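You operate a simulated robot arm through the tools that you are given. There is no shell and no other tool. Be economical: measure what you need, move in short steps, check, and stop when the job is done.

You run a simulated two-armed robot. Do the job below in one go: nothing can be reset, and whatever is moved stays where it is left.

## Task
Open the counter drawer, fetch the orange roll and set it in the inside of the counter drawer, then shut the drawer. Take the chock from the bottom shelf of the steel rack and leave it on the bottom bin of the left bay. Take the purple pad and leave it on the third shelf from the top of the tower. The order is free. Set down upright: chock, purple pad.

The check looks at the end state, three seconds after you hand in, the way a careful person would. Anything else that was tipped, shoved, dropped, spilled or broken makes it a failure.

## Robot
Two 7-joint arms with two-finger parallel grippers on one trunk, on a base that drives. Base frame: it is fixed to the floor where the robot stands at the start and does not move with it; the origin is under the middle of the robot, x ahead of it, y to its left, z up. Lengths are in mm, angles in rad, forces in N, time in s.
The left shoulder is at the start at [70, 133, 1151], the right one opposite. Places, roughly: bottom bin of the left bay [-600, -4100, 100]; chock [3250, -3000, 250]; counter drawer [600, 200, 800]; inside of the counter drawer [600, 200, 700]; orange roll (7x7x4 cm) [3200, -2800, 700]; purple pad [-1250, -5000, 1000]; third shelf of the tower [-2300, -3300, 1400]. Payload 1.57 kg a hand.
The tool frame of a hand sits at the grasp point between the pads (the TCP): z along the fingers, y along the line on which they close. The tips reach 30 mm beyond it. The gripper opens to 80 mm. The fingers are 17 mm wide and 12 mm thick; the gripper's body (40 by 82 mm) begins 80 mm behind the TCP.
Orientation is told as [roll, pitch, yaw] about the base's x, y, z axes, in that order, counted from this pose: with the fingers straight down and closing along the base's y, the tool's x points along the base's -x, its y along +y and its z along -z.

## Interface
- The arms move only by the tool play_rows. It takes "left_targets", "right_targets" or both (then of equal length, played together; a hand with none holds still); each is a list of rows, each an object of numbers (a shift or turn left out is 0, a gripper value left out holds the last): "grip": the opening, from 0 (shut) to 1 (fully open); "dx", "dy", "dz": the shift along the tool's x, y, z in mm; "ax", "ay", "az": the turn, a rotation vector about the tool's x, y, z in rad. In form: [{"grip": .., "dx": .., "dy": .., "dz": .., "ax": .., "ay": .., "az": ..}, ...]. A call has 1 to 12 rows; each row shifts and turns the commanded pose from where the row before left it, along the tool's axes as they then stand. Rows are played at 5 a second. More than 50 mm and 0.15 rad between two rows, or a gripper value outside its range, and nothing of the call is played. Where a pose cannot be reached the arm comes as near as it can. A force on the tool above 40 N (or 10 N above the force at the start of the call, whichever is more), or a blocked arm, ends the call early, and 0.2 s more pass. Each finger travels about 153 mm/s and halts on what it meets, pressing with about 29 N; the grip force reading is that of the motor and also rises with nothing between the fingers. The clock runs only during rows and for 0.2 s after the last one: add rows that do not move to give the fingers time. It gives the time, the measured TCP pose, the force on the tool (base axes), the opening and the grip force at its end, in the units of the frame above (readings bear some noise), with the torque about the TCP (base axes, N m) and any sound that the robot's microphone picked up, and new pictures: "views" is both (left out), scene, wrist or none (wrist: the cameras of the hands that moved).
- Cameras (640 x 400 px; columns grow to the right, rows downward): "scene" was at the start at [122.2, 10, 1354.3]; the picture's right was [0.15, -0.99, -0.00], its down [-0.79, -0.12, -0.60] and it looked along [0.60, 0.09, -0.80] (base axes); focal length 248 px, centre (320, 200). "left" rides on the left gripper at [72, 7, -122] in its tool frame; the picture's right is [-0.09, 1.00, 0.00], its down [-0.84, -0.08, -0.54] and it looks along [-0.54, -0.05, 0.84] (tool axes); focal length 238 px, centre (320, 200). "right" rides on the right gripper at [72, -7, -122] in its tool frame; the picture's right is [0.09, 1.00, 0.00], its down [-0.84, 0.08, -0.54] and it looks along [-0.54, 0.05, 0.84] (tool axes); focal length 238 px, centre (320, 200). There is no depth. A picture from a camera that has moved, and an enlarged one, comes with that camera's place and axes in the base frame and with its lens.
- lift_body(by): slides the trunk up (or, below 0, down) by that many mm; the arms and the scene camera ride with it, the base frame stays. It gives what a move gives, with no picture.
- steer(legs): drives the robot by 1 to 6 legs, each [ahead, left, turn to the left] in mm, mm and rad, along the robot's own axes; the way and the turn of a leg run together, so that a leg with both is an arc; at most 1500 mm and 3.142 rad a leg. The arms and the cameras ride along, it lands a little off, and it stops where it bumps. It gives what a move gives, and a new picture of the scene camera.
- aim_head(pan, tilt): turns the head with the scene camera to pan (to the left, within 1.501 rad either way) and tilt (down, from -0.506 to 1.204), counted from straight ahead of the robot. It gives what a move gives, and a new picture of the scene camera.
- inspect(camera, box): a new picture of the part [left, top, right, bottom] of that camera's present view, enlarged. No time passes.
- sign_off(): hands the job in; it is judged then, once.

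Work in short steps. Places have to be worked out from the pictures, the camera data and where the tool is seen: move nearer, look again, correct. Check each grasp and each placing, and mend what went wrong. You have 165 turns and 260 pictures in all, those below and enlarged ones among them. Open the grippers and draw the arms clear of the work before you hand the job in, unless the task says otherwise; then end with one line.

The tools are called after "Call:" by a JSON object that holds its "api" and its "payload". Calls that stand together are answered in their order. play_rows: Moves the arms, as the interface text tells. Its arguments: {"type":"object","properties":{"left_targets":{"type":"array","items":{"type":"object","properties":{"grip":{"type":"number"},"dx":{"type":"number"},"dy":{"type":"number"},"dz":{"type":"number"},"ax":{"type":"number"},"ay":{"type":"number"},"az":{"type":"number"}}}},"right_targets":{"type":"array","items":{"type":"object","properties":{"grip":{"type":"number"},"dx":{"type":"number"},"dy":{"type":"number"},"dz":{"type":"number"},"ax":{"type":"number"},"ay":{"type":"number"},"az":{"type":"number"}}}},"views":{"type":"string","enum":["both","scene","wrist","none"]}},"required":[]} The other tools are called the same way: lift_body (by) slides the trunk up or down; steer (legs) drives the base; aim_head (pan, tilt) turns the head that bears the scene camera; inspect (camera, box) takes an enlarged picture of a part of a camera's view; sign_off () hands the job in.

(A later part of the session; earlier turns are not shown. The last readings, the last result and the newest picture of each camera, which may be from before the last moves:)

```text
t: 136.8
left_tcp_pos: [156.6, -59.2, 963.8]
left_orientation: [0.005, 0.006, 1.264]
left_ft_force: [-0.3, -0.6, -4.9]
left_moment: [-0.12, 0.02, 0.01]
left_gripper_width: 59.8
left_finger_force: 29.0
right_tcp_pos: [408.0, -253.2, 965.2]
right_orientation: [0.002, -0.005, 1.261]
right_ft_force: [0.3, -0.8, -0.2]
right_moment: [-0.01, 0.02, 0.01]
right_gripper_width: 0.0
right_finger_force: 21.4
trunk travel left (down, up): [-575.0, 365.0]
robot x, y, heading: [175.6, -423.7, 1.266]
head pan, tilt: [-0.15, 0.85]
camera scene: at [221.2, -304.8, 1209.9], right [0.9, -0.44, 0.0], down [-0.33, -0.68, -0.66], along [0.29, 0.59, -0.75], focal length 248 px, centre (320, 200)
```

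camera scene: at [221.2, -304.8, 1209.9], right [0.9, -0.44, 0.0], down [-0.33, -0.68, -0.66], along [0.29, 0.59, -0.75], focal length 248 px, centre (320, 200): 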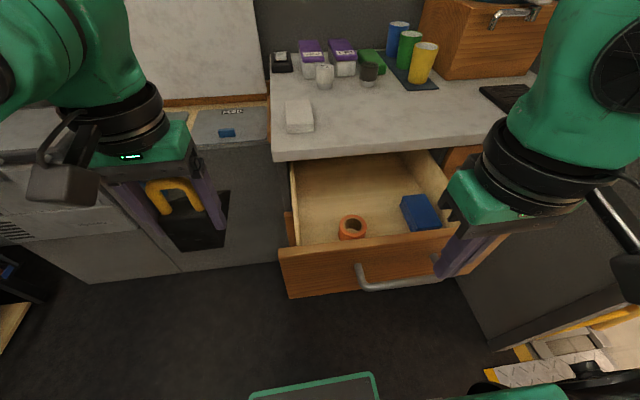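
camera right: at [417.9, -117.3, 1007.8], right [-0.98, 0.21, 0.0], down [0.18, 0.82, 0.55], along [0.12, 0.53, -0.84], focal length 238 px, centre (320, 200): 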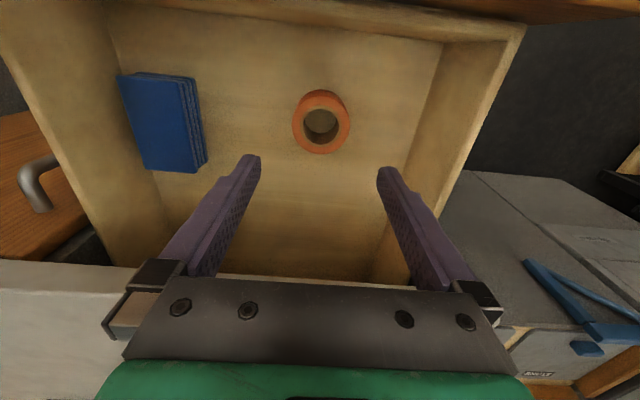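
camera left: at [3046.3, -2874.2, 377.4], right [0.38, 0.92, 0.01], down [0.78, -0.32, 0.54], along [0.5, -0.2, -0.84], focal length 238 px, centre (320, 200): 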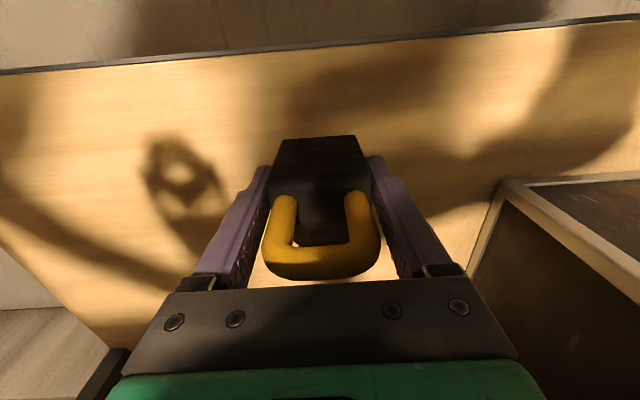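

The hand is 39 mm in front of the bar, centred. I descend to bar height.

Call:
{"api": "play_rows", "payload": {"right_targets": [{"dz": 40}, {"dz": 40}, {"dz": 40}, {"dz": 20}, {}], "views": "both"}}

```text
t: 138.0
left_tcp_pos: [156.1, -59.7, 962.8]
left_orientation: [0.006, 0.004, 1.264]
left_ft_force: [-1.1, 0.0, -5.0]
left_moment: [-0.11, 0.0, 0.0]
left_gripper_width: 59.7
left_finger_force: 29.3
right_tcp_pos: [410.0, -246.9, 831.8]
right_orientation: [-0.001, -0.005, 1.264]
right_ft_force: [-0.5, -1.3, -0.9]
right_moment: [-0.02, 0.03, 0.0]
right_gripper_width: 0.0
right_finger_force: 21.7
right hand out of reach, approached as far as the arm can: row 3
trunk travel left (down, up): [-575.0, 365.0]
robot x, y, heading: [173.4, -422.7, 1.266]
head pan, tilt: [-0.15, 0.85]
camera scene: at [221.2, -305.9, 1210.0], right [0.9, -0.44, 0.0], down [-0.33, -0.67, -0.66], along [0.29, 0.59, -0.75], focal length 248 px, centre (320, 200)
camera right: at [396.0, -317.6, 953.1], right [-0.98, 0.21, 0.0], down [0.18, 0.82, 0.55], along [0.12, 0.53, -0.84], focal length 238 px, centre (320, 200)
```

scene: 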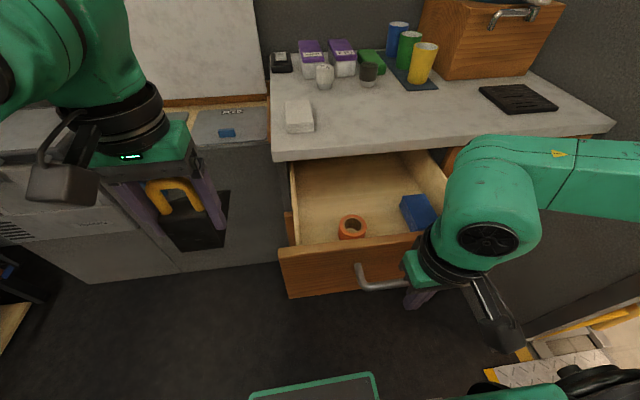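
right: 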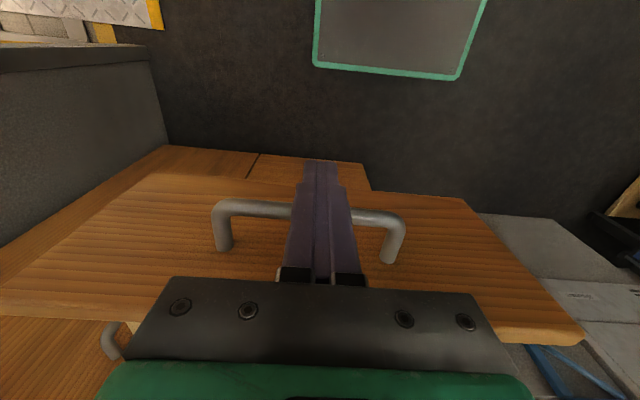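

The fingers stand centred in front of the bar. I lower a touch and push the drawer shut.

Call:
{"api": "lift_body", "payload": {"by": -12}}

Call:
{"api": "play_rows", "payload": {"right_targets": [{"dx": -15}, {"dx": -20}, {"dx": -25}, {"dx": -25}, {"dx": -25}, {"dx": -25}, {"dx": -25}, {}], "views": "scene"}}

```text
t: 138.6
left_tcp_pos: [157.0, -59.4, 950.4]
left_orientation: [0.004, 0.007, 1.267]
left_ft_force: [0.8, 0.2, -4.0]
left_moment: [-0.13, 0.01, -0.01]
left_gripper_width: 59.9
left_finger_force: 29.3
right_tcp_pos: [410.6, -246.7, 820.5]
right_orientation: [0.001, -0.006, 1.262]
right_ft_force: [0.9, 0.1, -0.3]
right_moment: [-0.01, 0.0, -0.01]
right_gripper_width: 0.0
right_finger_force: 21.6
trunk travel left (down, up): [-563.0, 377.0]
robot x, y, heading: [174.2, -420.9, 1.263]
head pan, tilt: [-0.15, 0.85]
```

```text
t: 140.4
left_tcp_pos: [157.1, -61.1, 951.1]
left_orientation: [0.005, 0.002, 1.264]
left_ft_force: [1.0, 0.1, -5.7]
left_moment: [-0.11, -0.01, -0.02]
left_gripper_width: 59.7
left_finger_force: 29.6
right_tcp_pos: [459.6, -94.4, 822.6]
right_orientation: [0.0, -0.007, 1.264]
right_ft_force: [0.6, -0.2, -0.1]
right_moment: [0.01, 0.05, -0.02]
right_gripper_width: 0.0
right_finger_force: 21.7
trunk travel left (down, up): [-563.0, 377.0]
robot x, y, heading: [172.7, -423.0, 1.263]
head pan, tilt: [-0.15, 0.85]
camera scene: at [221.5, -306.0, 1198.0], right [0.9, -0.44, 0.0], down [-0.33, -0.67, -0.66], along [0.29, 0.59, -0.75], focal length 248 px, centre (320, 200)
```

scene: 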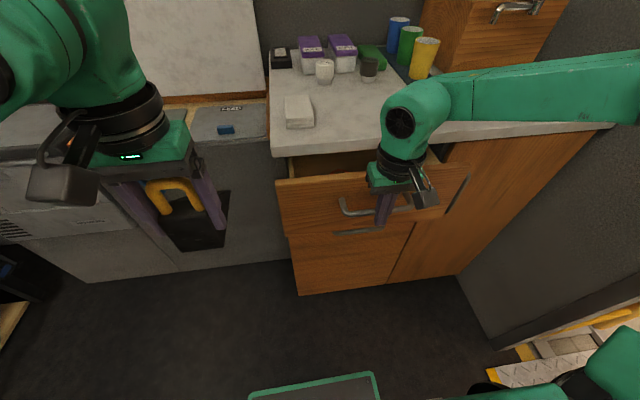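

It is closing. I push the remaining ~80 mm with a soft end.

Call:
{"api": "play_rows", "payload": {"right_targets": [{"dx": -20}, {"dx": -20}, {"dx": -15}, {"dx": -10}, {"dx": -6}, {"dx": -5}, {"dx": -4}, {"dx": -4}, {"dx": -3}, {}], "views": "both"}}

```text
t: 142.6
left_tcp_pos: [155.2, -62.4, 952.6]
left_orientation: [0.005, 0.001, 1.266]
left_ft_force: [0.6, -0.2, -5.2]
left_moment: [-0.15, 0.03, 0.0]
left_gripper_width: 59.4
left_finger_force: 28.7
right_tcp_pos: [484.6, -14.2, 822.1]
right_orientation: [0.001, 0.0, 1.265]
right_ft_force: [-6.8, -14.8, -7.5]
right_moment: [-0.25, 0.18, -0.03]
right_gripper_width: 0.0
right_finger_force: 21.4
trunk travel left (down, up): [-563.0, 377.0]
robot x, y, heading: [173.1, -426.6, 1.261]
head pan, tilt: [-0.15, 0.85]
camera scene: at [220.7, -308.0, 1198.1], right [0.9, -0.44, 0.0], down [-0.33, -0.67, -0.66], along [0.29, 0.59, -0.75], focal length 248 px, centre (320, 200)
camera right: at [470.2, -84.2, 942.6], right [-0.98, 0.21, 0.0], down [0.18, 0.82, 0.54], along [0.12, 0.53, -0.84], focal length 238 px, centre (320, 200)
```

scene: 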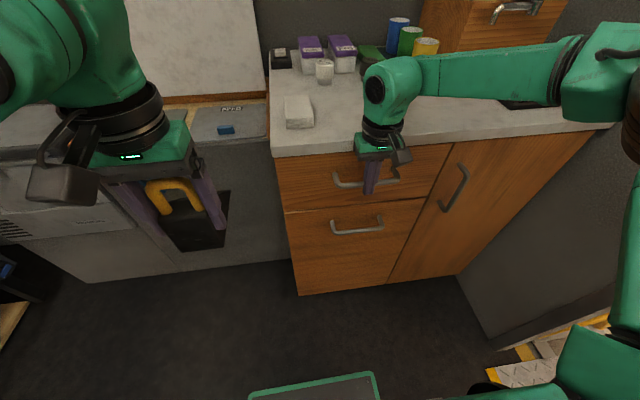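
right: 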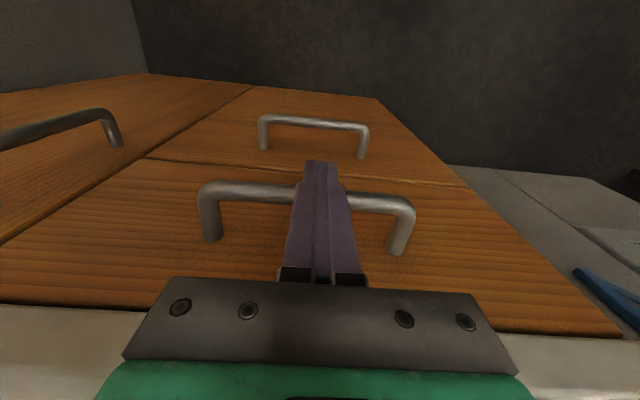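

The drawer is flush and pushes back with 16 N. One more small press, then withdraw.

Call:
{"api": "play_rows", "payload": {"right_targets": [{"dx": -4}, {"dx": -3}, {}, {"dx": 15}, {"dx": 40}, {"dx": 40}, {"dx": 40}, {}], "views": "scene"}}

Call:
{"api": "inspect", "payload": {"camera": "scene", "box": [240, 110, 480, 260]}}

```text
t: 143.1
left_tcp_pos: [155.0, -64.1, 952.2]
left_orientation: [0.007, 0.004, 1.264]
left_ft_force: [0.1, 0.1, -5.6]
left_moment: [-0.15, 0.04, 0.01]
left_gripper_width: 59.7
left_finger_force: 28.8
right_tcp_pos: [483.6, -13.4, 822.0]
right_orientation: [-0.002, 0.013, 1.265]
right_ft_force: [-4.7, -15.8, 5.9]
right_moment: [-0.22, 0.04, -0.02]
right_gripper_width: 0.0
right_finger_force: 21.4
trunk travel left (down, up): [-563.0, 377.0]
robot x, y, heading: [174.2, -424.9, 1.265]
head pan, tilt: [-0.15, 0.85]
stopped in row 2 (right hand): the force on the tool passed its limit (the readings are from after the stop); the commanded pose is now the measured one
camera scene: at [220.1, -309.3, 1198.8], right [0.9, -0.44, 0.0], down [-0.33, -0.67, -0.66], along [0.29, 0.59, -0.75], focal length 248 px, centre (320, 200)
```

scene: 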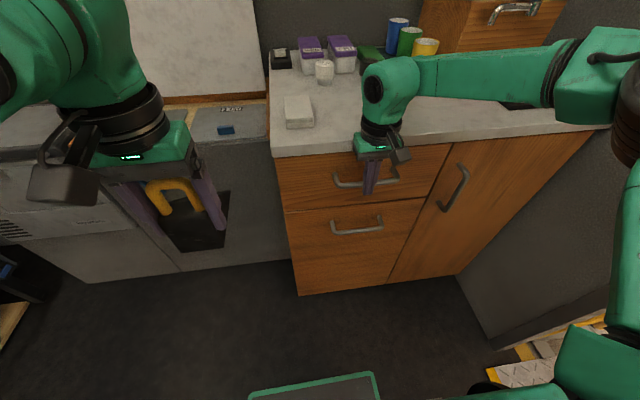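

```text
2.67 times, centred on (360, 185) of scene
camera zoom: at [220.1, -309.3, 1198.8], right [0.9, -0.44, 0.0], down [-0.33, -0.67, -0.66], along [0.29, 0.59, -0.75], focal length 663 px, centre (213, 240)
```

zoom: 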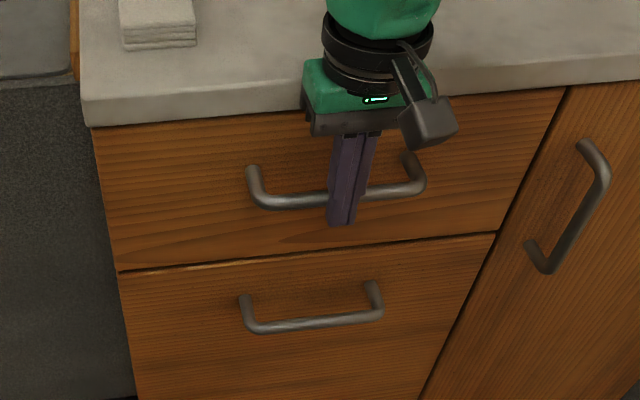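

The drawer is shut flush, roll inside. I withdraw the right hand, raise the trunk, back off and shift to the aisle's middle, then turn to look down the aisle.

Call:
{"api": "play_rows", "payload": {"right_targets": [{"dx": 15}, {"dx": 40}, {"dx": 40}, {"dx": 40}, {}], "views": "none"}}

Call:
{"api": "steer", "payload": {"legs": [[-300, 0, 0], [0, 480, 0], [0, 0, -3.14]]}}

Call:
{"api": "aim_head", "payload": {"pan": 0, "tilt": 0.3}}

```text
t: 144.3
left_tcp_pos: [156.3, -61.3, 951.6]
left_orientation: [0.006, 0.005, 1.266]
left_ft_force: [-0.3, 0.2, -4.5]
left_moment: [-0.14, 0.06, 0.05]
left_gripper_width: 60.0
left_finger_force: 28.8
right_tcp_pos: [445.4, -138.3, 819.7]
right_orientation: [-0.002, 0.013, 1.266]
right_ft_force: [-0.3, 0.0, 0.2]
right_moment: [-0.04, 0.03, -0.01]
right_gripper_width: 0.0
right_finger_force: 21.2
trunk travel left (down, up): [-563.0, 377.0]
robot x, y, heading: [172.1, -419.5, 1.263]
head pan, tilt: [-0.15, 0.85]
```

```text
t: 156.1
left_tcp_pos: [-352.9, -925.5, 951.6]
left_orientation: [0.005, 0.006, -1.86]
left_ft_force: [0.2, 1.0, -5.7]
left_moment: [0.13, -0.03, -0.01]
left_gripper_width: 59.9
left_finger_force: 29.0
right_tcp_pos: [-643.1, -853.7, 819.2]
right_orientation: [-0.002, 0.013, -1.861]
right_ft_force: [0.7, 0.3, 0.0]
right_moment: [-0.01, 0.02, -0.02]
right_gripper_width: 0.0
right_finger_force: 21.7
trunk travel left (down, up): [-563.0, 377.0]
robot x, y, heading: [-374.3, -566.3, -1.863]
head pan, tilt: [-0.15, 0.85]
camera scene: at [-424.5, -683.6, 1197.9], right [-0.9, 0.43, 0.0], down [0.32, 0.68, -0.66], along [-0.28, -0.6, -0.75], focal length 248 px, centre (320, 200)
```

scene: 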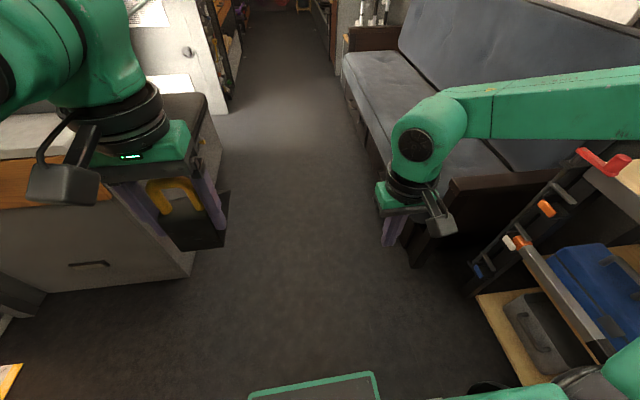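

```text
t: 157.1
left_tcp_pos: [-352.6, -925.0, 951.1]
left_orientation: [0.006, 0.006, -1.859]
left_ft_force: [0.0, 0.2, -5.0]
left_moment: [0.16, -0.06, -0.03]
left_gripper_width: 59.7
left_finger_force: 29.0
right_tcp_pos: [-643.5, -853.6, 819.6]
right_orientation: [-0.002, 0.01, -1.861]
right_ft_force: [0.1, 0.1, 0.7]
right_moment: [0.02, -0.01, 0.01]
right_gripper_width: 0.2
right_finger_force: 21.3
trunk travel left (down, up): [-563.0, 377.0]
robot x, y, heading: [-376.0, -566.4, -1.862]
head pan, tilt: [0.0, 0.3]
camera scene: at [-417.9, -702.4, 1246.2], right [-0.96, 0.29, 0.0], down [0.09, 0.28, -0.95], along [-0.27, -0.91, -0.3], focal length 248 px, centre (320, 200)
```

scene: 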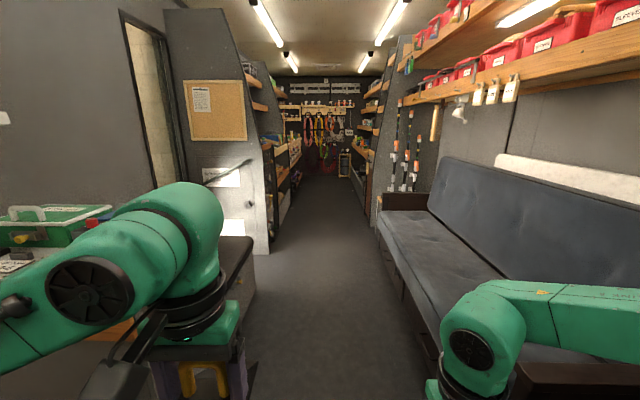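

The aisle is straight ahead; its middle lies about 60 mm to my right. I drive 2100 mm down it.

Call:
{"api": "steer", "payload": {"legs": [[1200, -50, 0], [900, 0, 0]]}}

```text
t: 167.5
left_tcp_pos: [-977.9, -2921.2, 950.7]
left_orientation: [0.006, 0.005, -1.846]
left_ft_force: [-0.7, 0.1, -4.7]
left_moment: [0.11, -0.05, 0.0]
left_gripper_width: 59.9
left_finger_force: 29.3
right_tcp_pos: [-1271.2, -2853.1, 820.4]
right_orientation: [0.001, 0.011, -1.847]
right_ft_force: [0.4, 0.3, 0.4]
right_moment: [-0.02, -0.01, -0.01]
right_gripper_width: 0.0
right_finger_force: 20.8
trunk travel left (down, up): [-563.0, 377.0]
robot x, y, heading: [-1006.8, -2559.6, -1.848]
head pan, tilt: [0.0, 0.3]
camera scene: at [-1047.1, -2699.4, 1246.3], right [-0.96, 0.27, 0.0], down [0.08, 0.29, -0.96], along [-0.26, -0.92, -0.3], focal length 248 px, centre (320, 200)
```

scene: 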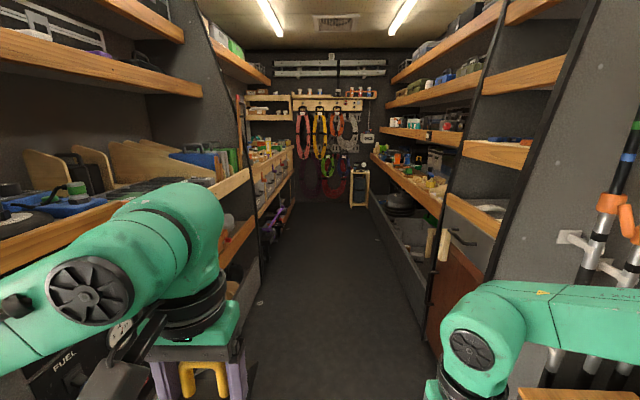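

I look at the left bay and the right side from here.

Call:
{"api": "aim_head", "payload": {"pan": 0.5, "tilt": 0.4}}

Call:
{"api": "aim_head", "payload": {"pan": -0.6, "tilt": 0.1}}

```text
t: 168.4
left_tcp_pos: [-977.9, -2921.8, 950.9]
left_orientation: [0.006, 0.005, -1.846]
left_ft_force: [-0.1, -0.4, -5.5]
left_moment: [0.14, 0.01, -0.01]
left_gripper_width: 60.0
left_finger_force: 28.8
right_tcp_pos: [-1269.6, -2854.3, 821.4]
right_orientation: [-0.002, 0.012, -1.846]
right_ft_force: [0.2, 0.7, 0.5]
right_moment: [0.0, 0.01, -0.01]
right_gripper_width: 0.1
right_finger_force: 21.3
trunk travel left (down, up): [-563.0, 377.0]
robot x, y, heading: [-1003.8, -2561.6, -1.847]
head pan, tilt: [0.499, 0.4]
camera scene: at [-1001.3, -2699.9, 1237.1], right [-0.98, -0.22, 0.0], down [-0.09, 0.38, -0.92], along [0.2, -0.9, -0.39], focal length 248 px, centre (320, 200)
```

scene: 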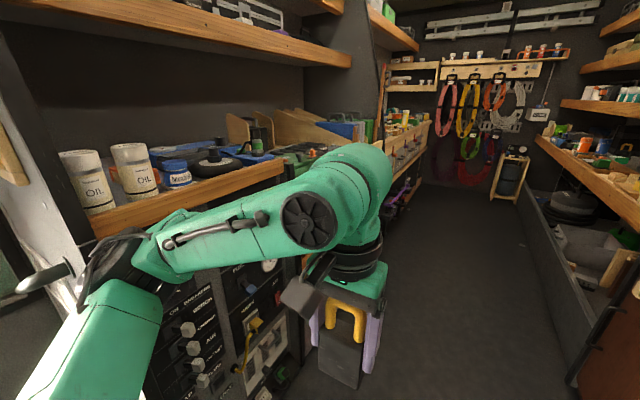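

```text
t: 169.8
left_tcp_pos: [-977.9, -2921.5, 951.0]
left_orientation: [0.005, 0.006, -1.847]
left_ft_force: [-1.1, 0.5, -5.1]
left_moment: [0.16, -0.06, 0.02]
left_gripper_width: 59.6
left_finger_force: 29.3
right_tcp_pos: [-1271.0, -2855.2, 821.7]
right_orientation: [-0.001, 0.008, -1.847]
right_ft_force: [-0.6, -0.3, 0.2]
right_moment: [-0.01, 0.0, -0.03]
right_gripper_width: 0.2
right_finger_force: 21.0
trunk travel left (down, up): [-563.0, 377.0]
robot x, y, heading: [-1011.3, -2563.4, -1.848]
head pan, tilt: [-0.6, 0.099]
camera scene: at [-1092.3, -2668.5, 1265.0], right [-0.64, 0.77, 0.0], down [0.08, 0.06, -0.99], along [-0.77, -0.64, -0.1], focal length 248 px, centre (320, 200)
```

scene: 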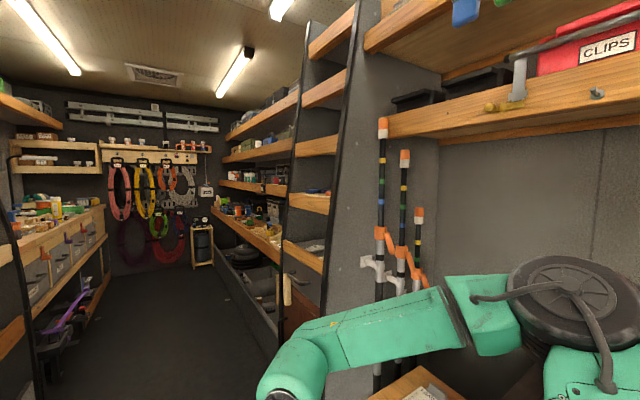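

The tower (narrow slanted unit, right) has its third shelf near z 1377. First the chock: I drive on to the left bay and look at it.

Call:
{"api": "steer", "payload": {"legs": [[1000, -50, -0.014]]}}

Call:
{"api": "aim_head", "payload": {"pan": 0.8, "tilt": 0.6}}

```text
t: 174.9
left_tcp_pos: [-1314.1, -3863.2, 950.6]
left_orientation: [0.006, 0.006, -1.865]
left_ft_force: [-0.9, -0.4, -5.3]
left_moment: [0.13, -0.02, 0.0]
left_gripper_width: 59.5
left_finger_force: 29.4
right_tcp_pos: [-1603.6, -3789.7, 820.5]
right_orientation: [-0.001, 0.011, -1.864]
right_ft_force: [0.2, 0.7, 0.2]
right_moment: [0.03, 0.04, 0.04]
right_gripper_width: 0.0
right_finger_force: 21.2
trunk travel left (down, up): [-563.0, 377.0]
robot x, y, heading: [-1335.7, -3500.3, -1.868]
head pan, tilt: [-0.6, 0.099]
camera scene: at [-1422.7, -3607.9, 1265.0], right [-0.63, 0.78, 0.0], down [0.08, 0.06, -0.99], along [-0.78, -0.62, -0.1], focal length 248 px, centre (320, 200)
```

scene: 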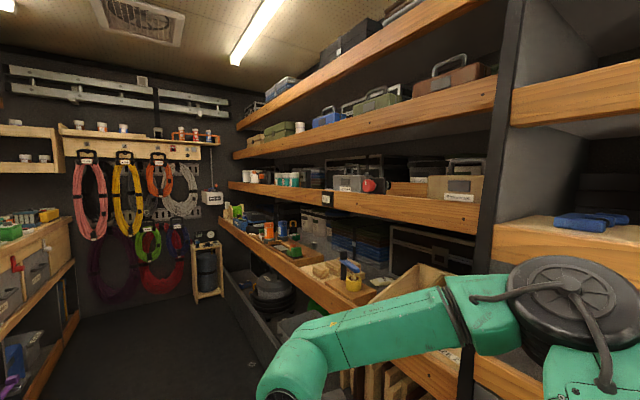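

```text
t: 176.4
left_tcp_pos: [-1313.8, -3864.2, 951.3]
left_orientation: [0.005, 0.005, -1.864]
left_ft_force: [0.6, 0.1, -4.5]
left_moment: [0.11, -0.07, 0.01]
left_gripper_width: 60.0
left_finger_force: 28.9
right_tcp_pos: [-1603.6, -3789.7, 820.6]
right_orientation: [-0.002, 0.011, -1.864]
right_ft_force: [-0.1, 0.2, 0.2]
right_moment: [-0.02, -0.01, -0.03]
right_gripper_width: 0.0
right_finger_force: 20.9
trunk travel left (down, up): [-563.0, 377.0]
robot x, y, heading: [-1333.4, -3502.3, -1.869]
head pan, tilt: [0.799, 0.6]
camera scene: at [-1308.2, -3627.6, 1218.8], right [-0.88, -0.48, 0.0], down [-0.27, 0.49, -0.82], along [0.4, -0.72, -0.57], focal length 248 px, centre (320, 200)
```

scene: 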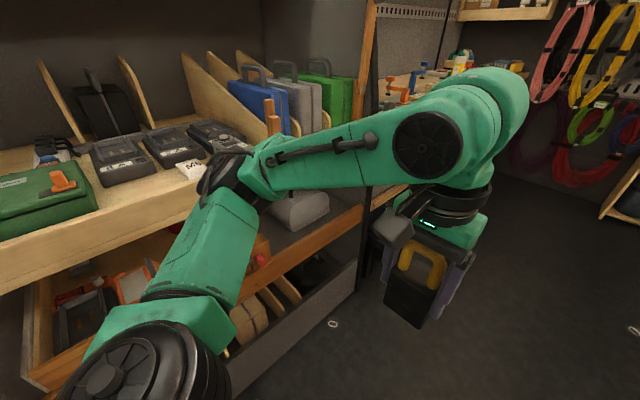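

The bottom bin of this left bay (behind the low grey plank) is beside me. I move 300 ahead, then turn left to face it.

Call:
{"api": "steer", "payload": {"legs": [[300, -60, 0], [0, 0, 1.565]]}}

Call:
{"api": "aim_head", "payload": {"pan": 0, "tilt": 0.7}}

```text
t: 182.4
left_tcp_pos: [-1117.3, -3749.7, 951.6]
left_orientation: [0.005, 0.006, -0.289]
left_ft_force: [-0.2, 0.0, -3.8]
left_moment: [0.05, 0.11, 0.0]
left_gripper_width: 59.8
left_finger_force: 29.3
right_tcp_pos: [-1189.5, -4040.5, 821.5]
right_orientation: [-0.002, 0.009, -0.29]
right_ft_force: [0.1, -0.9, 0.8]
right_moment: [0.0, 0.02, 0.01]
right_gripper_width: 0.1
right_finger_force: 21.0
trunk travel left (down, up): [-563.0, 377.0]
robot x, y, heading: [-1482.4, -3774.8, -0.286]
head pan, tilt: [0.799, 0.6]
camera scene: at [-1355.3, -3744.4, 1218.8], right [0.49, -0.87, 0.0], down [-0.49, -0.28, -0.82], along [0.72, 0.4, -0.57], focal length 248 px, centre (320, 200)
```

scene: 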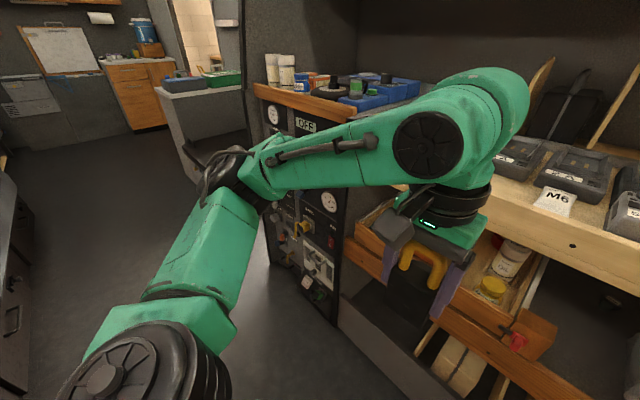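

```text
t: 183.5
left_tcp_pos: [-1117.7, -3750.3, 950.7]
left_orientation: [0.006, 0.007, -0.291]
left_ft_force: [-1.1, 0.1, -4.6]
left_moment: [0.07, 0.14, -0.01]
left_gripper_width: 60.0
left_finger_force: 28.4
right_tcp_pos: [-1189.1, -4040.7, 820.8]
right_orientation: [-0.002, 0.01, -0.29]
right_ft_force: [0.1, -0.2, -0.2]
right_moment: [-0.01, 0.01, -0.01]
right_gripper_width: 0.0
right_finger_force: 21.3
trunk travel left (down, up): [-563.0, 377.0]
robot x, y, heading: [-1480.0, -3772.6, -0.294]
head pan, tilt: [0.0, 0.7]
camera scene: at [-1351.2, -3811.7, 1210.2], right [-0.29, -0.96, 0.0], down [-0.62, 0.18, -0.76], along [0.73, -0.22, -0.64], focal length 248 px, centre (320, 200)
```

scene: 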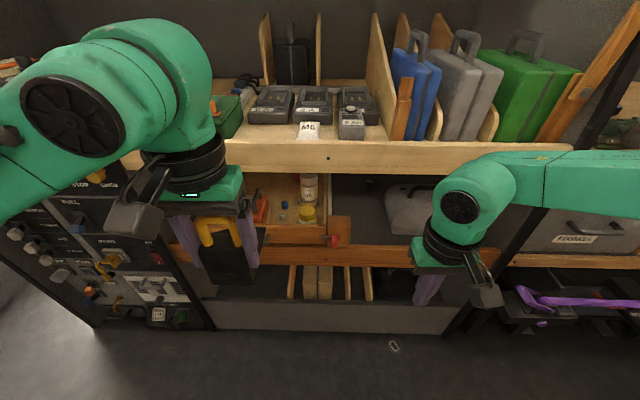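

The bottom bin has upright dividers/blocks in the middle and free places left and right. I lower the trunk and look inside.

Call:
{"api": "lift_body", "payload": {"by": -400}}

Call:
{"api": "aim_head", "payload": {"pan": 0.0, "tilt": 0.55}}

```text
t: 187.3
left_tcp_pos: [-1117.7, -3748.6, 551.0]
left_orientation: [0.004, 0.005, -0.289]
left_ft_force: [0.5, -0.3, -4.7]
left_moment: [0.03, 0.15, -0.02]
left_gripper_width: 59.9
left_finger_force: 29.0
right_tcp_pos: [-1189.6, -4040.3, 419.9]
right_orientation: [-0.001, 0.011, -0.289]
right_ft_force: [0.2, 0.4, -0.5]
right_moment: [0.02, -0.01, 0.01]
right_gripper_width: 0.0
right_finger_force: 21.3
trunk travel left (down, up): [-163.0, 777.0]
robot x, y, heading: [-1475.5, -3772.0, -0.29]
head pan, tilt: [0.0, 0.7]
```

```text
t: 188.0
left_tcp_pos: [-1117.5, -3749.0, 550.8]
left_orientation: [0.005, 0.005, -0.29]
left_ft_force: [1.4, -0.1, -4.5]
left_moment: [0.05, 0.13, 0.01]
left_gripper_width: 60.0
left_finger_force: 29.0
right_tcp_pos: [-1189.8, -4040.5, 419.5]
right_orientation: [-0.001, 0.01, -0.289]
right_ft_force: [-0.9, 1.1, 0.7]
right_moment: [0.03, 0.0, 0.0]
right_gripper_width: 0.2
right_finger_force: 21.4
trunk travel left (down, up): [-163.0, 777.0]
robot x, y, heading: [-1478.7, -3771.6, -0.29]
head pan, tilt: [0.0, 0.55]
camera scene: at [-1346.8, -3813.2, 823.3], right [-0.29, -0.96, 0.0], down [-0.5, 0.15, -0.85], along [0.82, -0.24, -0.52], focal length 248 px, centre (320, 200)
```

scene: 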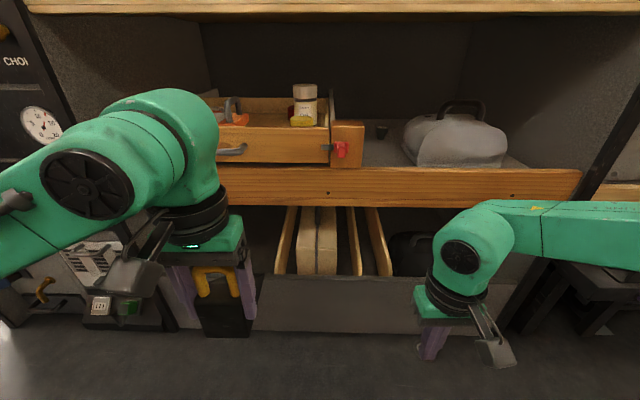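

The bin's front plank top is at z≈255, the shelf above at z≈511, both about 644 ahead. An upright hand will not pass over the plank, so the hand must go in pointing forward and then swing down inside. First I move left to see which place in the bin is free.

Call:
{"api": "steer", "payload": {"legs": [[0, 260, 0]]}}

Call:
{"api": "lift_body", "payload": {"by": -100}}

Call:
{"api": "aim_head", "payload": {"pan": -0.3, "tilt": 0.45}}

```text
t: 189.9
left_tcp_pos: [-1042.9, -3498.0, 550.1]
left_orientation: [0.006, 0.005, -0.29]
left_ft_force: [0.0, 0.2, -5.6]
left_moment: [0.08, 0.14, -0.01]
left_gripper_width: 60.1
left_finger_force: 28.7
right_tcp_pos: [-1115.0, -3790.2, 420.6]
right_orientation: [-0.002, 0.01, -0.29]
right_ft_force: [-0.1, -0.7, -0.5]
right_moment: [0.0, -0.03, 0.05]
right_gripper_width: 0.0
right_finger_force: 21.4
trunk travel left (down, up): [-163.0, 777.0]
robot x, y, heading: [-1404.4, -3522.4, -0.288]
head pan, tilt: [0.0, 0.55]
camera scene: at [-1271.8, -3562.5, 823.3], right [-0.29, -0.96, 0.0], down [-0.5, 0.15, -0.85], along [0.82, -0.24, -0.52], focal length 248 px, centre (320, 200)
```

scene: 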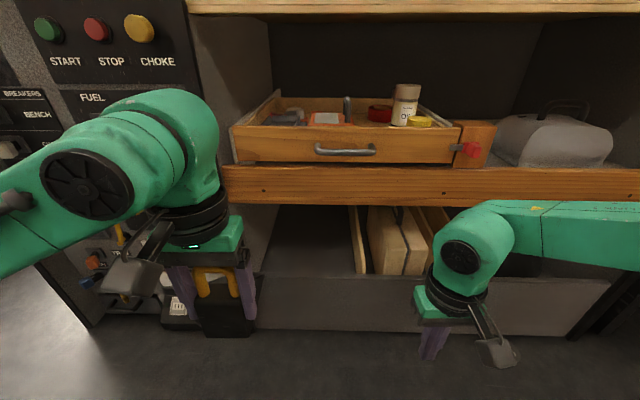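

```text
t: 191.2
left_tcp_pos: [-1042.7, -3499.2, 449.2]
left_orientation: [0.005, 0.008, -0.29]
left_ft_force: [-0.7, 0.0, -4.7]
left_moment: [0.12, 0.18, -0.03]
left_gripper_width: 59.9
left_finger_force: 28.5
right_tcp_pos: [-1115.2, -3789.9, 319.9]
right_orientation: [-0.003, 0.01, -0.287]
right_ft_force: [-0.9, 0.2, 0.1]
right_moment: [-0.03, 0.03, 0.03]
right_gripper_width: 0.0
right_finger_force: 21.2
trunk travel left (down, up): [-63.0, 877.0]
robot x, y, heading: [-1404.9, -3521.7, -0.293]
head pan, tilt: [0.0, 0.55]
```

```text
t: 192.0
left_tcp_pos: [-1042.4, -3498.6, 450.3]
left_orientation: [0.004, 0.006, -0.289]
left_ft_force: [0.5, -0.7, -4.7]
left_moment: [0.06, 0.11, -0.02]
left_gripper_width: 59.8
left_finger_force: 28.9
right_tcp_pos: [-1115.0, -3790.1, 320.0]
right_orientation: [-0.002, 0.011, -0.29]
right_ft_force: [0.2, 0.9, 0.8]
right_moment: [-0.01, 0.01, 0.03]
right_gripper_width: 0.0
right_finger_force: 21.9
trunk travel left (down, up): [-63.0, 877.0]
robot x, y, heading: [-1404.7, -3521.3, -0.29]
head pan, tilt: [-0.3, 0.45]
camera scene: at [-1281.5, -3588.0, 732.4], right [-0.56, -0.83, 0.0], down [-0.36, 0.24, -0.9], along [0.75, -0.5, -0.44], focal length 248 px, centre (320, 200)
```

scene: 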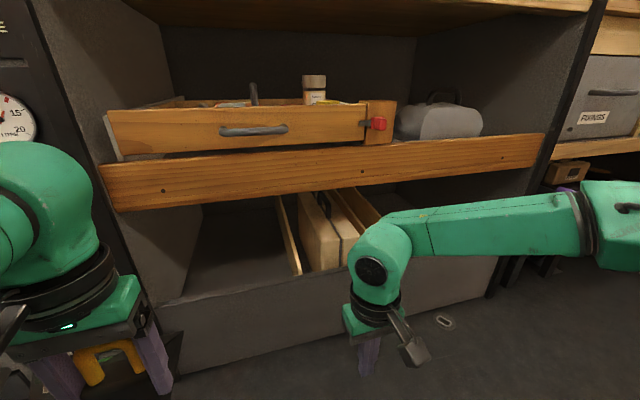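

The bin's left compartment is free and about 280 mm wide, centred some 29 mm left of my axis. I back up a little, pull the right hand in, and swing the left hand up to point forward (pivoting about its wrist).

Call:
{"api": "steer", "payload": {"legs": [[-120, -70, 0]]}}

Call:
{"api": "play_rows", "payload": {"left_targets": [{"ay": -0.14, "dx": -28}, {"ay": -0.14, "dx": -28}, {"ay": -0.14, "dx": -28}, {"ay": -0.14, "dx": -28}, {"ay": -0.14, "dx": -28}, {}], "right_targets": [{"dx": 35}, {"dx": 35}, {"dx": 30}, {}, {}, {}], "views": "scene"}}

```text
t: 193.3
left_tcp_pos: [-1178.4, -3531.7, 451.0]
left_orientation: [0.005, 0.006, -0.292]
left_ft_force: [0.5, -0.6, -4.8]
left_moment: [0.0, 0.14, -0.02]
left_gripper_width: 59.8
left_finger_force: 28.5
right_tcp_pos: [-1251.1, -3822.3, 319.9]
right_orientation: [-0.002, 0.012, -0.287]
right_ft_force: [0.8, -0.7, 0.3]
right_moment: [0.02, 0.02, 0.04]
right_gripper_width: 0.3
right_finger_force: 21.3
trunk travel left (down, up): [-63.0, 877.0]
robot x, y, heading: [-1540.8, -3553.2, -0.285]
head pan, tilt: [-0.3, 0.45]
camera scene: at [-1417.2, -3621.0, 732.4], right [-0.56, -0.83, 0.0], down [-0.36, 0.24, -0.9], along [0.75, -0.5, -0.44], focal length 248 px, centre (320, 200)
```

scene: 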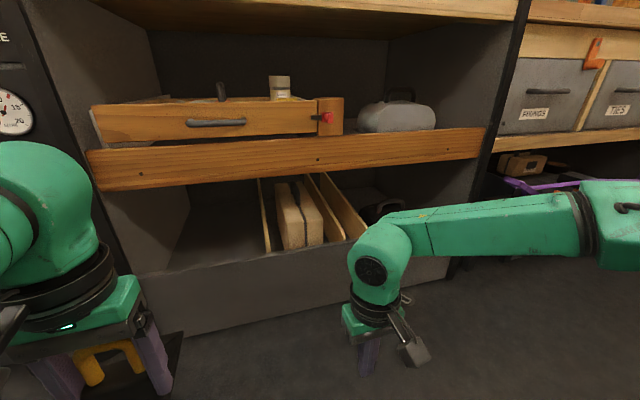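

```text
t: 194.8
left_tcp_pos: [-1051.8, -3570.8, 486.8]
left_orientation: [0.006, -0.694, -0.294]
left_ft_force: [-0.5, 0.6, -5.5]
left_moment: [0.05, 0.16, 0.03]
left_gripper_width: 59.7
left_finger_force: 28.8
right_tcp_pos: [-1347.1, -3793.8, 320.8]
right_orientation: [-0.002, 0.01, -0.289]
right_ft_force: [1.0, -0.8, -0.5]
right_moment: [-0.02, -0.01, 0.02]
right_gripper_width: 0.0
right_finger_force: 21.8
trunk travel left (down, up): [-63.0, 877.0]
robot x, y, heading: [-1541.6, -3558.0, -0.292]
head pan, tilt: [-0.3, 0.45]
camera scene: at [-1417.0, -3621.1, 732.3], right [-0.56, -0.83, 0.0], down [-0.36, 0.24, -0.9], along [0.75, -0.5, -0.44], focal length 248 px, centre (320, 200)
```

scene: 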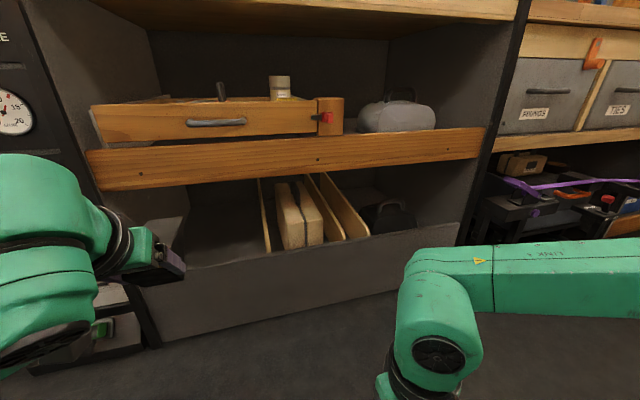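

The pitch goes as planned. I continue to nearly horizontal.

Call:
{"api": "play_rows", "payload": {"left_targets": [{"ay": -0.14, "dx": -28}, {"ay": -0.14, "dx": -28}, {"ay": -0.14, "dx": -28}, {"ay": -0.14, "dx": -28}, {"ay": -0.14, "dx": -28}, {}], "views": "none"}}

Call:
{"api": "aim_head", "payload": {"pan": 0.2, "tilt": 0.45}}

```text
t: 196.2
left_tcp_pos: [-977.3, -3592.1, 601.2]
left_orientation: [0.036, -1.394, -0.324]
left_ft_force: [-0.8, 0.3, -4.2]
left_moment: [0.06, 0.14, -0.03]
left_gripper_width: 59.6
left_finger_force: 29.0
right_tcp_pos: [-1347.1, -3794.5, 320.9]
right_orientation: [-0.002, 0.012, -0.288]
right_ft_force: [0.0, 0.6, -0.6]
right_moment: [-0.02, -0.01, 0.01]
right_gripper_width: 0.0
right_finger_force: 21.1
trunk travel left (down, up): [-63.0, 877.0]
robot x, y, heading: [-1541.6, -3556.4, -0.286]
head pan, tilt: [-0.3, 0.45]
```

```text
t: 197.1
left_tcp_pos: [-977.2, -3593.6, 602.1]
left_orientation: [0.033, -1.393, -0.324]
left_ft_force: [0.0, 0.0, -4.7]
left_moment: [0.08, 0.12, 0.02]
left_gripper_width: 59.7
left_finger_force: 28.8
right_tcp_pos: [-1346.4, -3794.8, 321.3]
right_orientation: [-0.001, 0.011, -0.289]
right_ft_force: [-0.4, 0.2, 1.4]
right_moment: [0.04, 0.02, 0.03]
right_gripper_width: 0.1
right_finger_force: 21.6
trunk travel left (down, up): [-63.0, 877.0]
robot x, y, heading: [-1539.8, -3558.2, -0.287]
head pan, tilt: [0.201, 0.45]
camera scene: at [-1401.8, -3578.2, 732.3], right [-0.09, -1.0, 0.0], down [-0.43, 0.04, -0.9], along [0.9, -0.08, -0.44], focal length 248 px, centre (320, 200)
```

scene: 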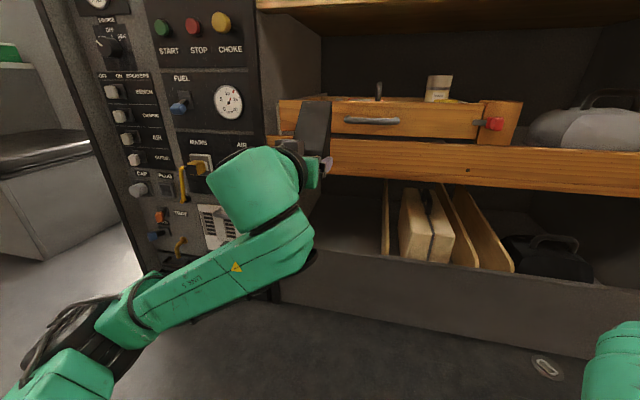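

The hand now points forward at z 602, with the forearm coming from the left. To bring the forearm straight in, I turn the base left by 0.33, then lower the hand to the opening's height and turn it back to face the bay.

Call:
{"api": "steer", "payload": {"legs": [[0, -80, 0], [0, 0, 0.335]]}}

Call:
{"api": "lift_body", "payload": {"by": -60}}

Call:
{"api": "play_rows", "payload": {"left_targets": [{"dx": -40}, {"dx": -40}, {"dx": -40}, {"dx": -35}, {"ax": -0.1, "dy": -20}, {"ax": -0.1, "dy": -20}, {"ax": -0.1, "dy": -20}, {}], "views": "scene"}}

```text
t: 199.2
left_tcp_pos: [-1018.9, -3482.3, 602.3]
left_orientation: [0.033, -1.394, 0.011]
left_ft_force: [0.0, 0.7, -4.5]
left_moment: [-0.01, 0.14, -0.01]
left_gripper_width: 59.6
left_finger_force: 29.1
right_tcp_pos: [-1301.1, -3793.7, 321.1]
right_orientation: [-0.001, 0.011, 0.045]
right_ft_force: [0.6, -0.3, 0.3]
right_moment: [-0.03, 0.01, 0.02]
right_gripper_width: 0.1
right_finger_force: 20.7
trunk travel left (down, up): [-63.0, 877.0]
robot x, y, heading: [-1560.7, -3629.8, 0.05]
head pan, tilt: [0.201, 0.45]
camera scene: at [-1425.1, -3607.8, 732.3], right [0.24, -0.97, 0.0], down [-0.42, -0.11, -0.9], along [0.87, 0.22, -0.44], focal length 248 px, centre (320, 200)
```

scene: 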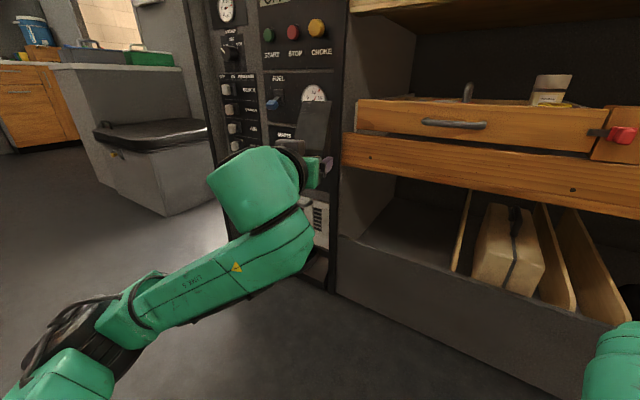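

```text
t: 200.2
left_tcp_pos: [-1019.7, -3482.1, 541.6]
left_orientation: [0.034, -1.394, 0.013]
left_ft_force: [-0.2, 0.8, -5.0]
left_moment: [0.01, 0.2, -0.01]
left_gripper_width: 60.0
left_finger_force: 28.9
right_tcp_pos: [-1302.6, -3794.0, 260.7]
right_orientation: [-0.002, 0.01, 0.048]
right_ft_force: [0.5, 0.0, 0.0]
right_moment: [0.02, -0.01, 0.0]
right_gripper_width: 0.0
right_finger_force: 21.7
trunk travel left (down, up): [-3.0, 937.0]
robot x, y, heading: [-1562.1, -3630.5, 0.048]
head pan, tilt: [0.201, 0.45]
```

```text
t: 202.0
left_tcp_pos: [-984.2, -3540.5, 692.8]
left_orientation: [0.336, -1.393, 0.013]
left_ft_force: [0.9, 0.1, -4.3]
left_moment: [-0.07, 0.19, -0.01]
left_gripper_width: 59.9
left_finger_force: 28.6
right_tcp_pos: [-1301.4, -3794.7, 261.4]
right_orientation: [-0.002, 0.013, 0.049]
right_ft_force: [-0.1, 0.4, 0.7]
right_moment: [-0.04, 0.0, 0.0]
right_gripper_width: 0.4
right_finger_force: 21.3
trunk travel left (down, up): [-3.0, 937.0]
robot x, y, heading: [-1563.7, -3631.2, 0.044]
head pan, tilt: [0.201, 0.45]
camera scene: at [-1425.1, -3607.9, 672.3], right [0.24, -0.97, 0.0], down [-0.42, -0.11, -0.9], along [0.87, 0.22, -0.44], focal length 248 px, centre (320, 200)
```

scene: 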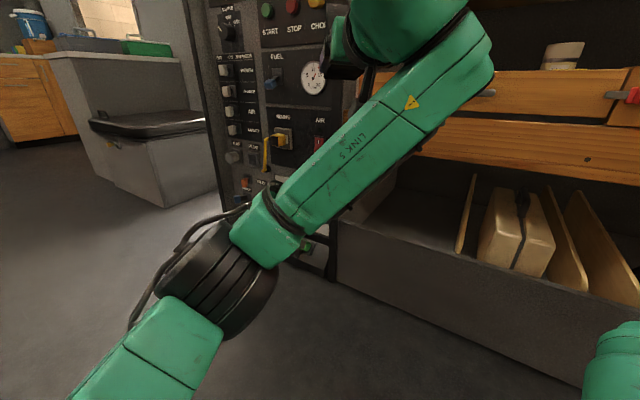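

The tool's x now points down (not up), so the hand rose and turned left instead. I correct: turn right by 0.6 and lower in steps.

Call:
{"api": "play_rows", "payload": {"left_targets": [{"ax": 0.15, "dy": -30}, {"ax": 0.15, "dy": -30}, {"ax": 0.15, "dy": -30}, {"ax": 0.15, "dy": -30}, {"dx": 45}, {"dx": 45}, {"dx": 45}, {}], "views": "scene"}}

```text
t: 203.8
left_tcp_pos: [-993.0, -3658.1, 557.4]
left_orientation: [-0.267, -1.392, 0.012]
left_ft_force: [0.1, 0.2, -6.0]
left_moment: [0.04, 0.18, -0.01]
left_gripper_width: 59.9
left_finger_force: 28.8
right_tcp_pos: [-1301.0, -3794.5, 261.7]
right_orientation: [-0.002, 0.014, 0.048]
right_ft_force: [-0.1, -0.1, -0.5]
right_moment: [0.0, -0.03, -0.03]
right_gripper_width: 0.1
right_finger_force: 21.5
trunk travel left (down, up): [-3.0, 937.0]
robot x, y, heading: [-1565.6, -3630.5, 0.046]
head pan, tilt: [0.201, 0.45]
camera scene: at [-1425.1, -3608.0, 672.3], right [0.24, -0.97, 0.0], down [-0.42, -0.11, -0.9], along [0.87, 0.22, -0.44], focal length 248 px, centre (320, 200)
```

scene: 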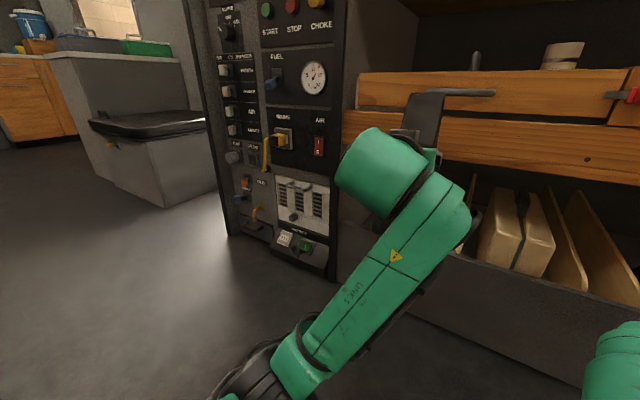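

The elbow hangs low beneath the wrist; raising the trunk while lowering the hand should lift the elbow. I do that and look.

Call:
{"api": "lift_body", "payload": {"by": 200}}

Call:
{"api": "play_rows", "payload": {"left_targets": [{"dx": 45}, {"dx": 45}, {"dx": 45}, {"dx": 45}, {"dx": 45}, {"dx": 45}, {"dx": 45}, {"dx": 35}, {}], "views": "scene"}}

```text
t: 206.0
left_tcp_pos: [-991.8, -3658.1, 757.1]
left_orientation: [-0.264, -1.392, 0.011]
left_ft_force: [0.3, 0.1, -4.9]
left_moment: [0.04, 0.17, 0.02]
left_gripper_width: 59.7
left_finger_force: 28.7
right_tcp_pos: [-1301.4, -3795.0, 461.5]
right_orientation: [0.0, 0.012, 0.048]
right_ft_force: [-0.1, 0.5, -0.7]
right_moment: [0.01, -0.04, -0.01]
right_gripper_width: 0.2
right_finger_force: 21.6
trunk travel left (down, up): [-203.0, 737.0]
robot x, y, heading: [-1566.6, -3633.0, 0.048]
head pan, tilt: [0.201, 0.45]
```

```text
t: 208.0
left_tcp_pos: [-1053.3, -3653.2, 409.9]
left_orientation: [-0.119, -1.399, -0.132]
left_ft_force: [0.1, 0.0, -4.9]
left_moment: [0.06, 0.17, -0.02]
left_gripper_width: 60.0
left_finger_force: 29.0
right_tcp_pos: [-1302.4, -3794.9, 460.9]
right_orientation: [-0.001, 0.01, 0.046]
right_ft_force: [0.1, -0.5, 0.3]
right_moment: [0.01, 0.0, 0.02]
right_gripper_width: 0.0
right_finger_force: 21.2
trunk travel left (down, up): [-203.0, 737.0]
robot x, y, heading: [-1563.0, -3631.2, 0.043]
head pan, tilt: [0.201, 0.45]
camera scene: at [-1425.0, -3608.0, 872.3], right [0.24, -0.97, 0.0], down [-0.42, -0.11, -0.9], along [0.87, 0.22, -0.44], focal length 248 px, centre (320, 200)
```

scene: 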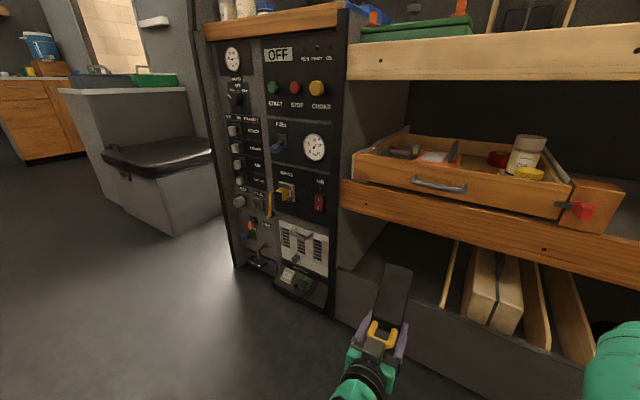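

The arm now goes straight in, with the chock's base forward. I shift left a little, lower to z≈380, and extend toward the opening.

Call:
{"api": "play_rows", "payload": {"left_targets": [{"dy": 25, "dx": 15}, {"dy": 20, "dx": 15}, {"dz": 45, "dx": -8}, {"dz": 45, "dx": -8}, {"dz": 45, "dx": -8}, {"dz": 40, "dx": -7}, {}], "views": "scene"}}

```text
t: 209.1
left_tcp_pos: [-950.1, -3565.4, 328.4]
left_orientation: [0.525, -1.279, -0.725]
left_ft_force: [0.5, -0.1, -4.6]
left_moment: [0.05, 0.19, 0.02]
left_gripper_width: 59.9
left_finger_force: 29.1
right_tcp_pos: [-1301.6, -3795.7, 460.8]
right_orientation: [-0.002, 0.011, 0.047]
right_ft_force: [0.2, 0.1, 0.2]
right_moment: [-0.02, 0.03, -0.03]
right_gripper_width: 0.0
right_finger_force: 21.3
trunk travel left (down, up): [-203.0, 737.0]
robot x, y, heading: [-1564.1, -3627.4, 0.044]
head pan, tilt: [0.201, 0.45]
stopped in row 5 (left hand): the arm was blocked; the commanded pose is now the measured one
camera scene: at [-1425.1, -3607.9, 872.4], right [0.24, -0.97, 0.0], down [-0.42, -0.11, -0.9], along [0.87, 0.22, -0.44], focal length 248 px, centre (320, 200)
```

scene: 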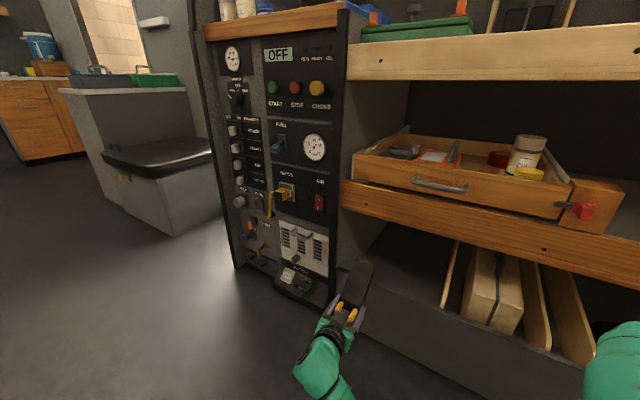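

The arm got blocked with its elbow folded inward near my base. I reverse this path: retract and raise the hand, to return to the elbow-out posture.

Call:
{"api": "play_rows", "payload": {"left_targets": [{"dz": -45}, {"dz": -45}, {"dz": -40, "dy": -20}, {"dx": -45, "dy": -20}, {"dx": -45}, {"dx": -45}, {"dx": -45}, {"dx": -45}, {"dx": -45}, {"dx": -45}, {"dx": -45}, {}], "views": "scene"}}

```text
t: 210.8
left_tcp_pos: [-1044.4, -3592.2, 492.5]
left_orientation: [0.798, -1.126, -0.97]
left_ft_force: [0.1, -0.8, -3.6]
left_moment: [0.09, 0.23, -0.01]
left_gripper_width: 59.8
left_finger_force: 28.7
right_tcp_pos: [-1301.2, -3794.2, 460.9]
right_orientation: [-0.001, 0.014, 0.048]
right_ft_force: [-0.4, 0.6, 0.7]
right_moment: [-0.01, -0.01, -0.01]
right_gripper_width: 0.1
right_finger_force: 21.6
trunk travel left (down, up): [-203.0, 737.0]
robot x, y, heading: [-1567.2, -3631.6, 0.05]
head pan, tilt: [0.201, 0.45]
stopped in row 8 (left hand): the arm was blocked; the commanded pose is now the measured one
camera scene: at [-1424.9, -3607.8, 872.3], right [0.24, -0.97, 0.0], down [-0.42, -0.11, -0.9], along [0.87, 0.22, -0.44], focal length 248 px, centre (320, 200)
```

scene: 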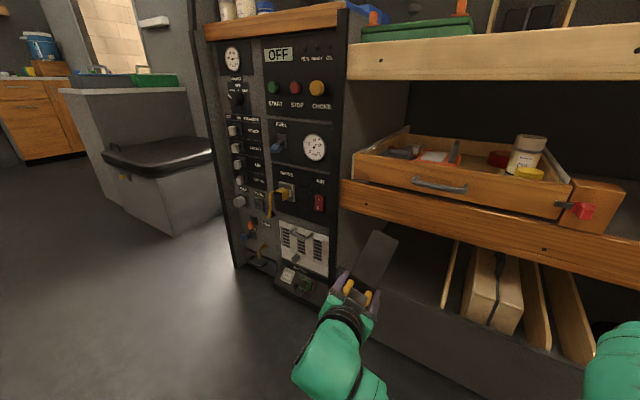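

Blocked again. I look down to see how the left arm lies.

Call:
{"api": "aim_head", "payload": {"pan": 0.3, "tilt": 1.1}}

```text
t: 211.8
left_tcp_pos: [-1044.3, -3590.8, 494.3]
left_orientation: [0.805, -1.13, -0.977]
left_ft_force: [-0.4, -0.1, -5.4]
left_moment: [0.03, 0.16, 0.03]
left_gripper_width: 60.1
left_finger_force: 29.1
right_tcp_pos: [-1301.5, -3795.1, 460.8]
right_orientation: [-0.002, 0.012, 0.049]
right_ft_force: [-0.8, 0.4, -0.3]
right_moment: [-0.01, -0.02, 0.02]
right_gripper_width: 0.3
right_finger_force: 21.0
trunk travel left (down, up): [-203.0, 737.0]
robot x, y, heading: [-1563.6, -3630.7, 0.046]
head pan, tilt: [0.3, 1.1]
camera scene: at [-1454.8, -3608.8, 820.2], right [0.34, -0.94, 0.0], down [-0.84, -0.3, -0.45], along [0.43, 0.15, -0.89], focal length 248 px, centre (320, 200)
```

scene: 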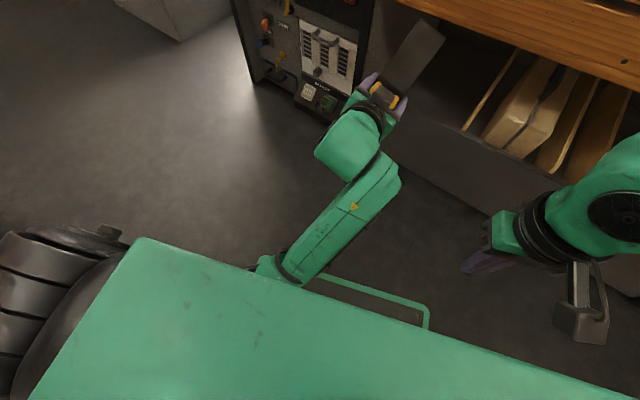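

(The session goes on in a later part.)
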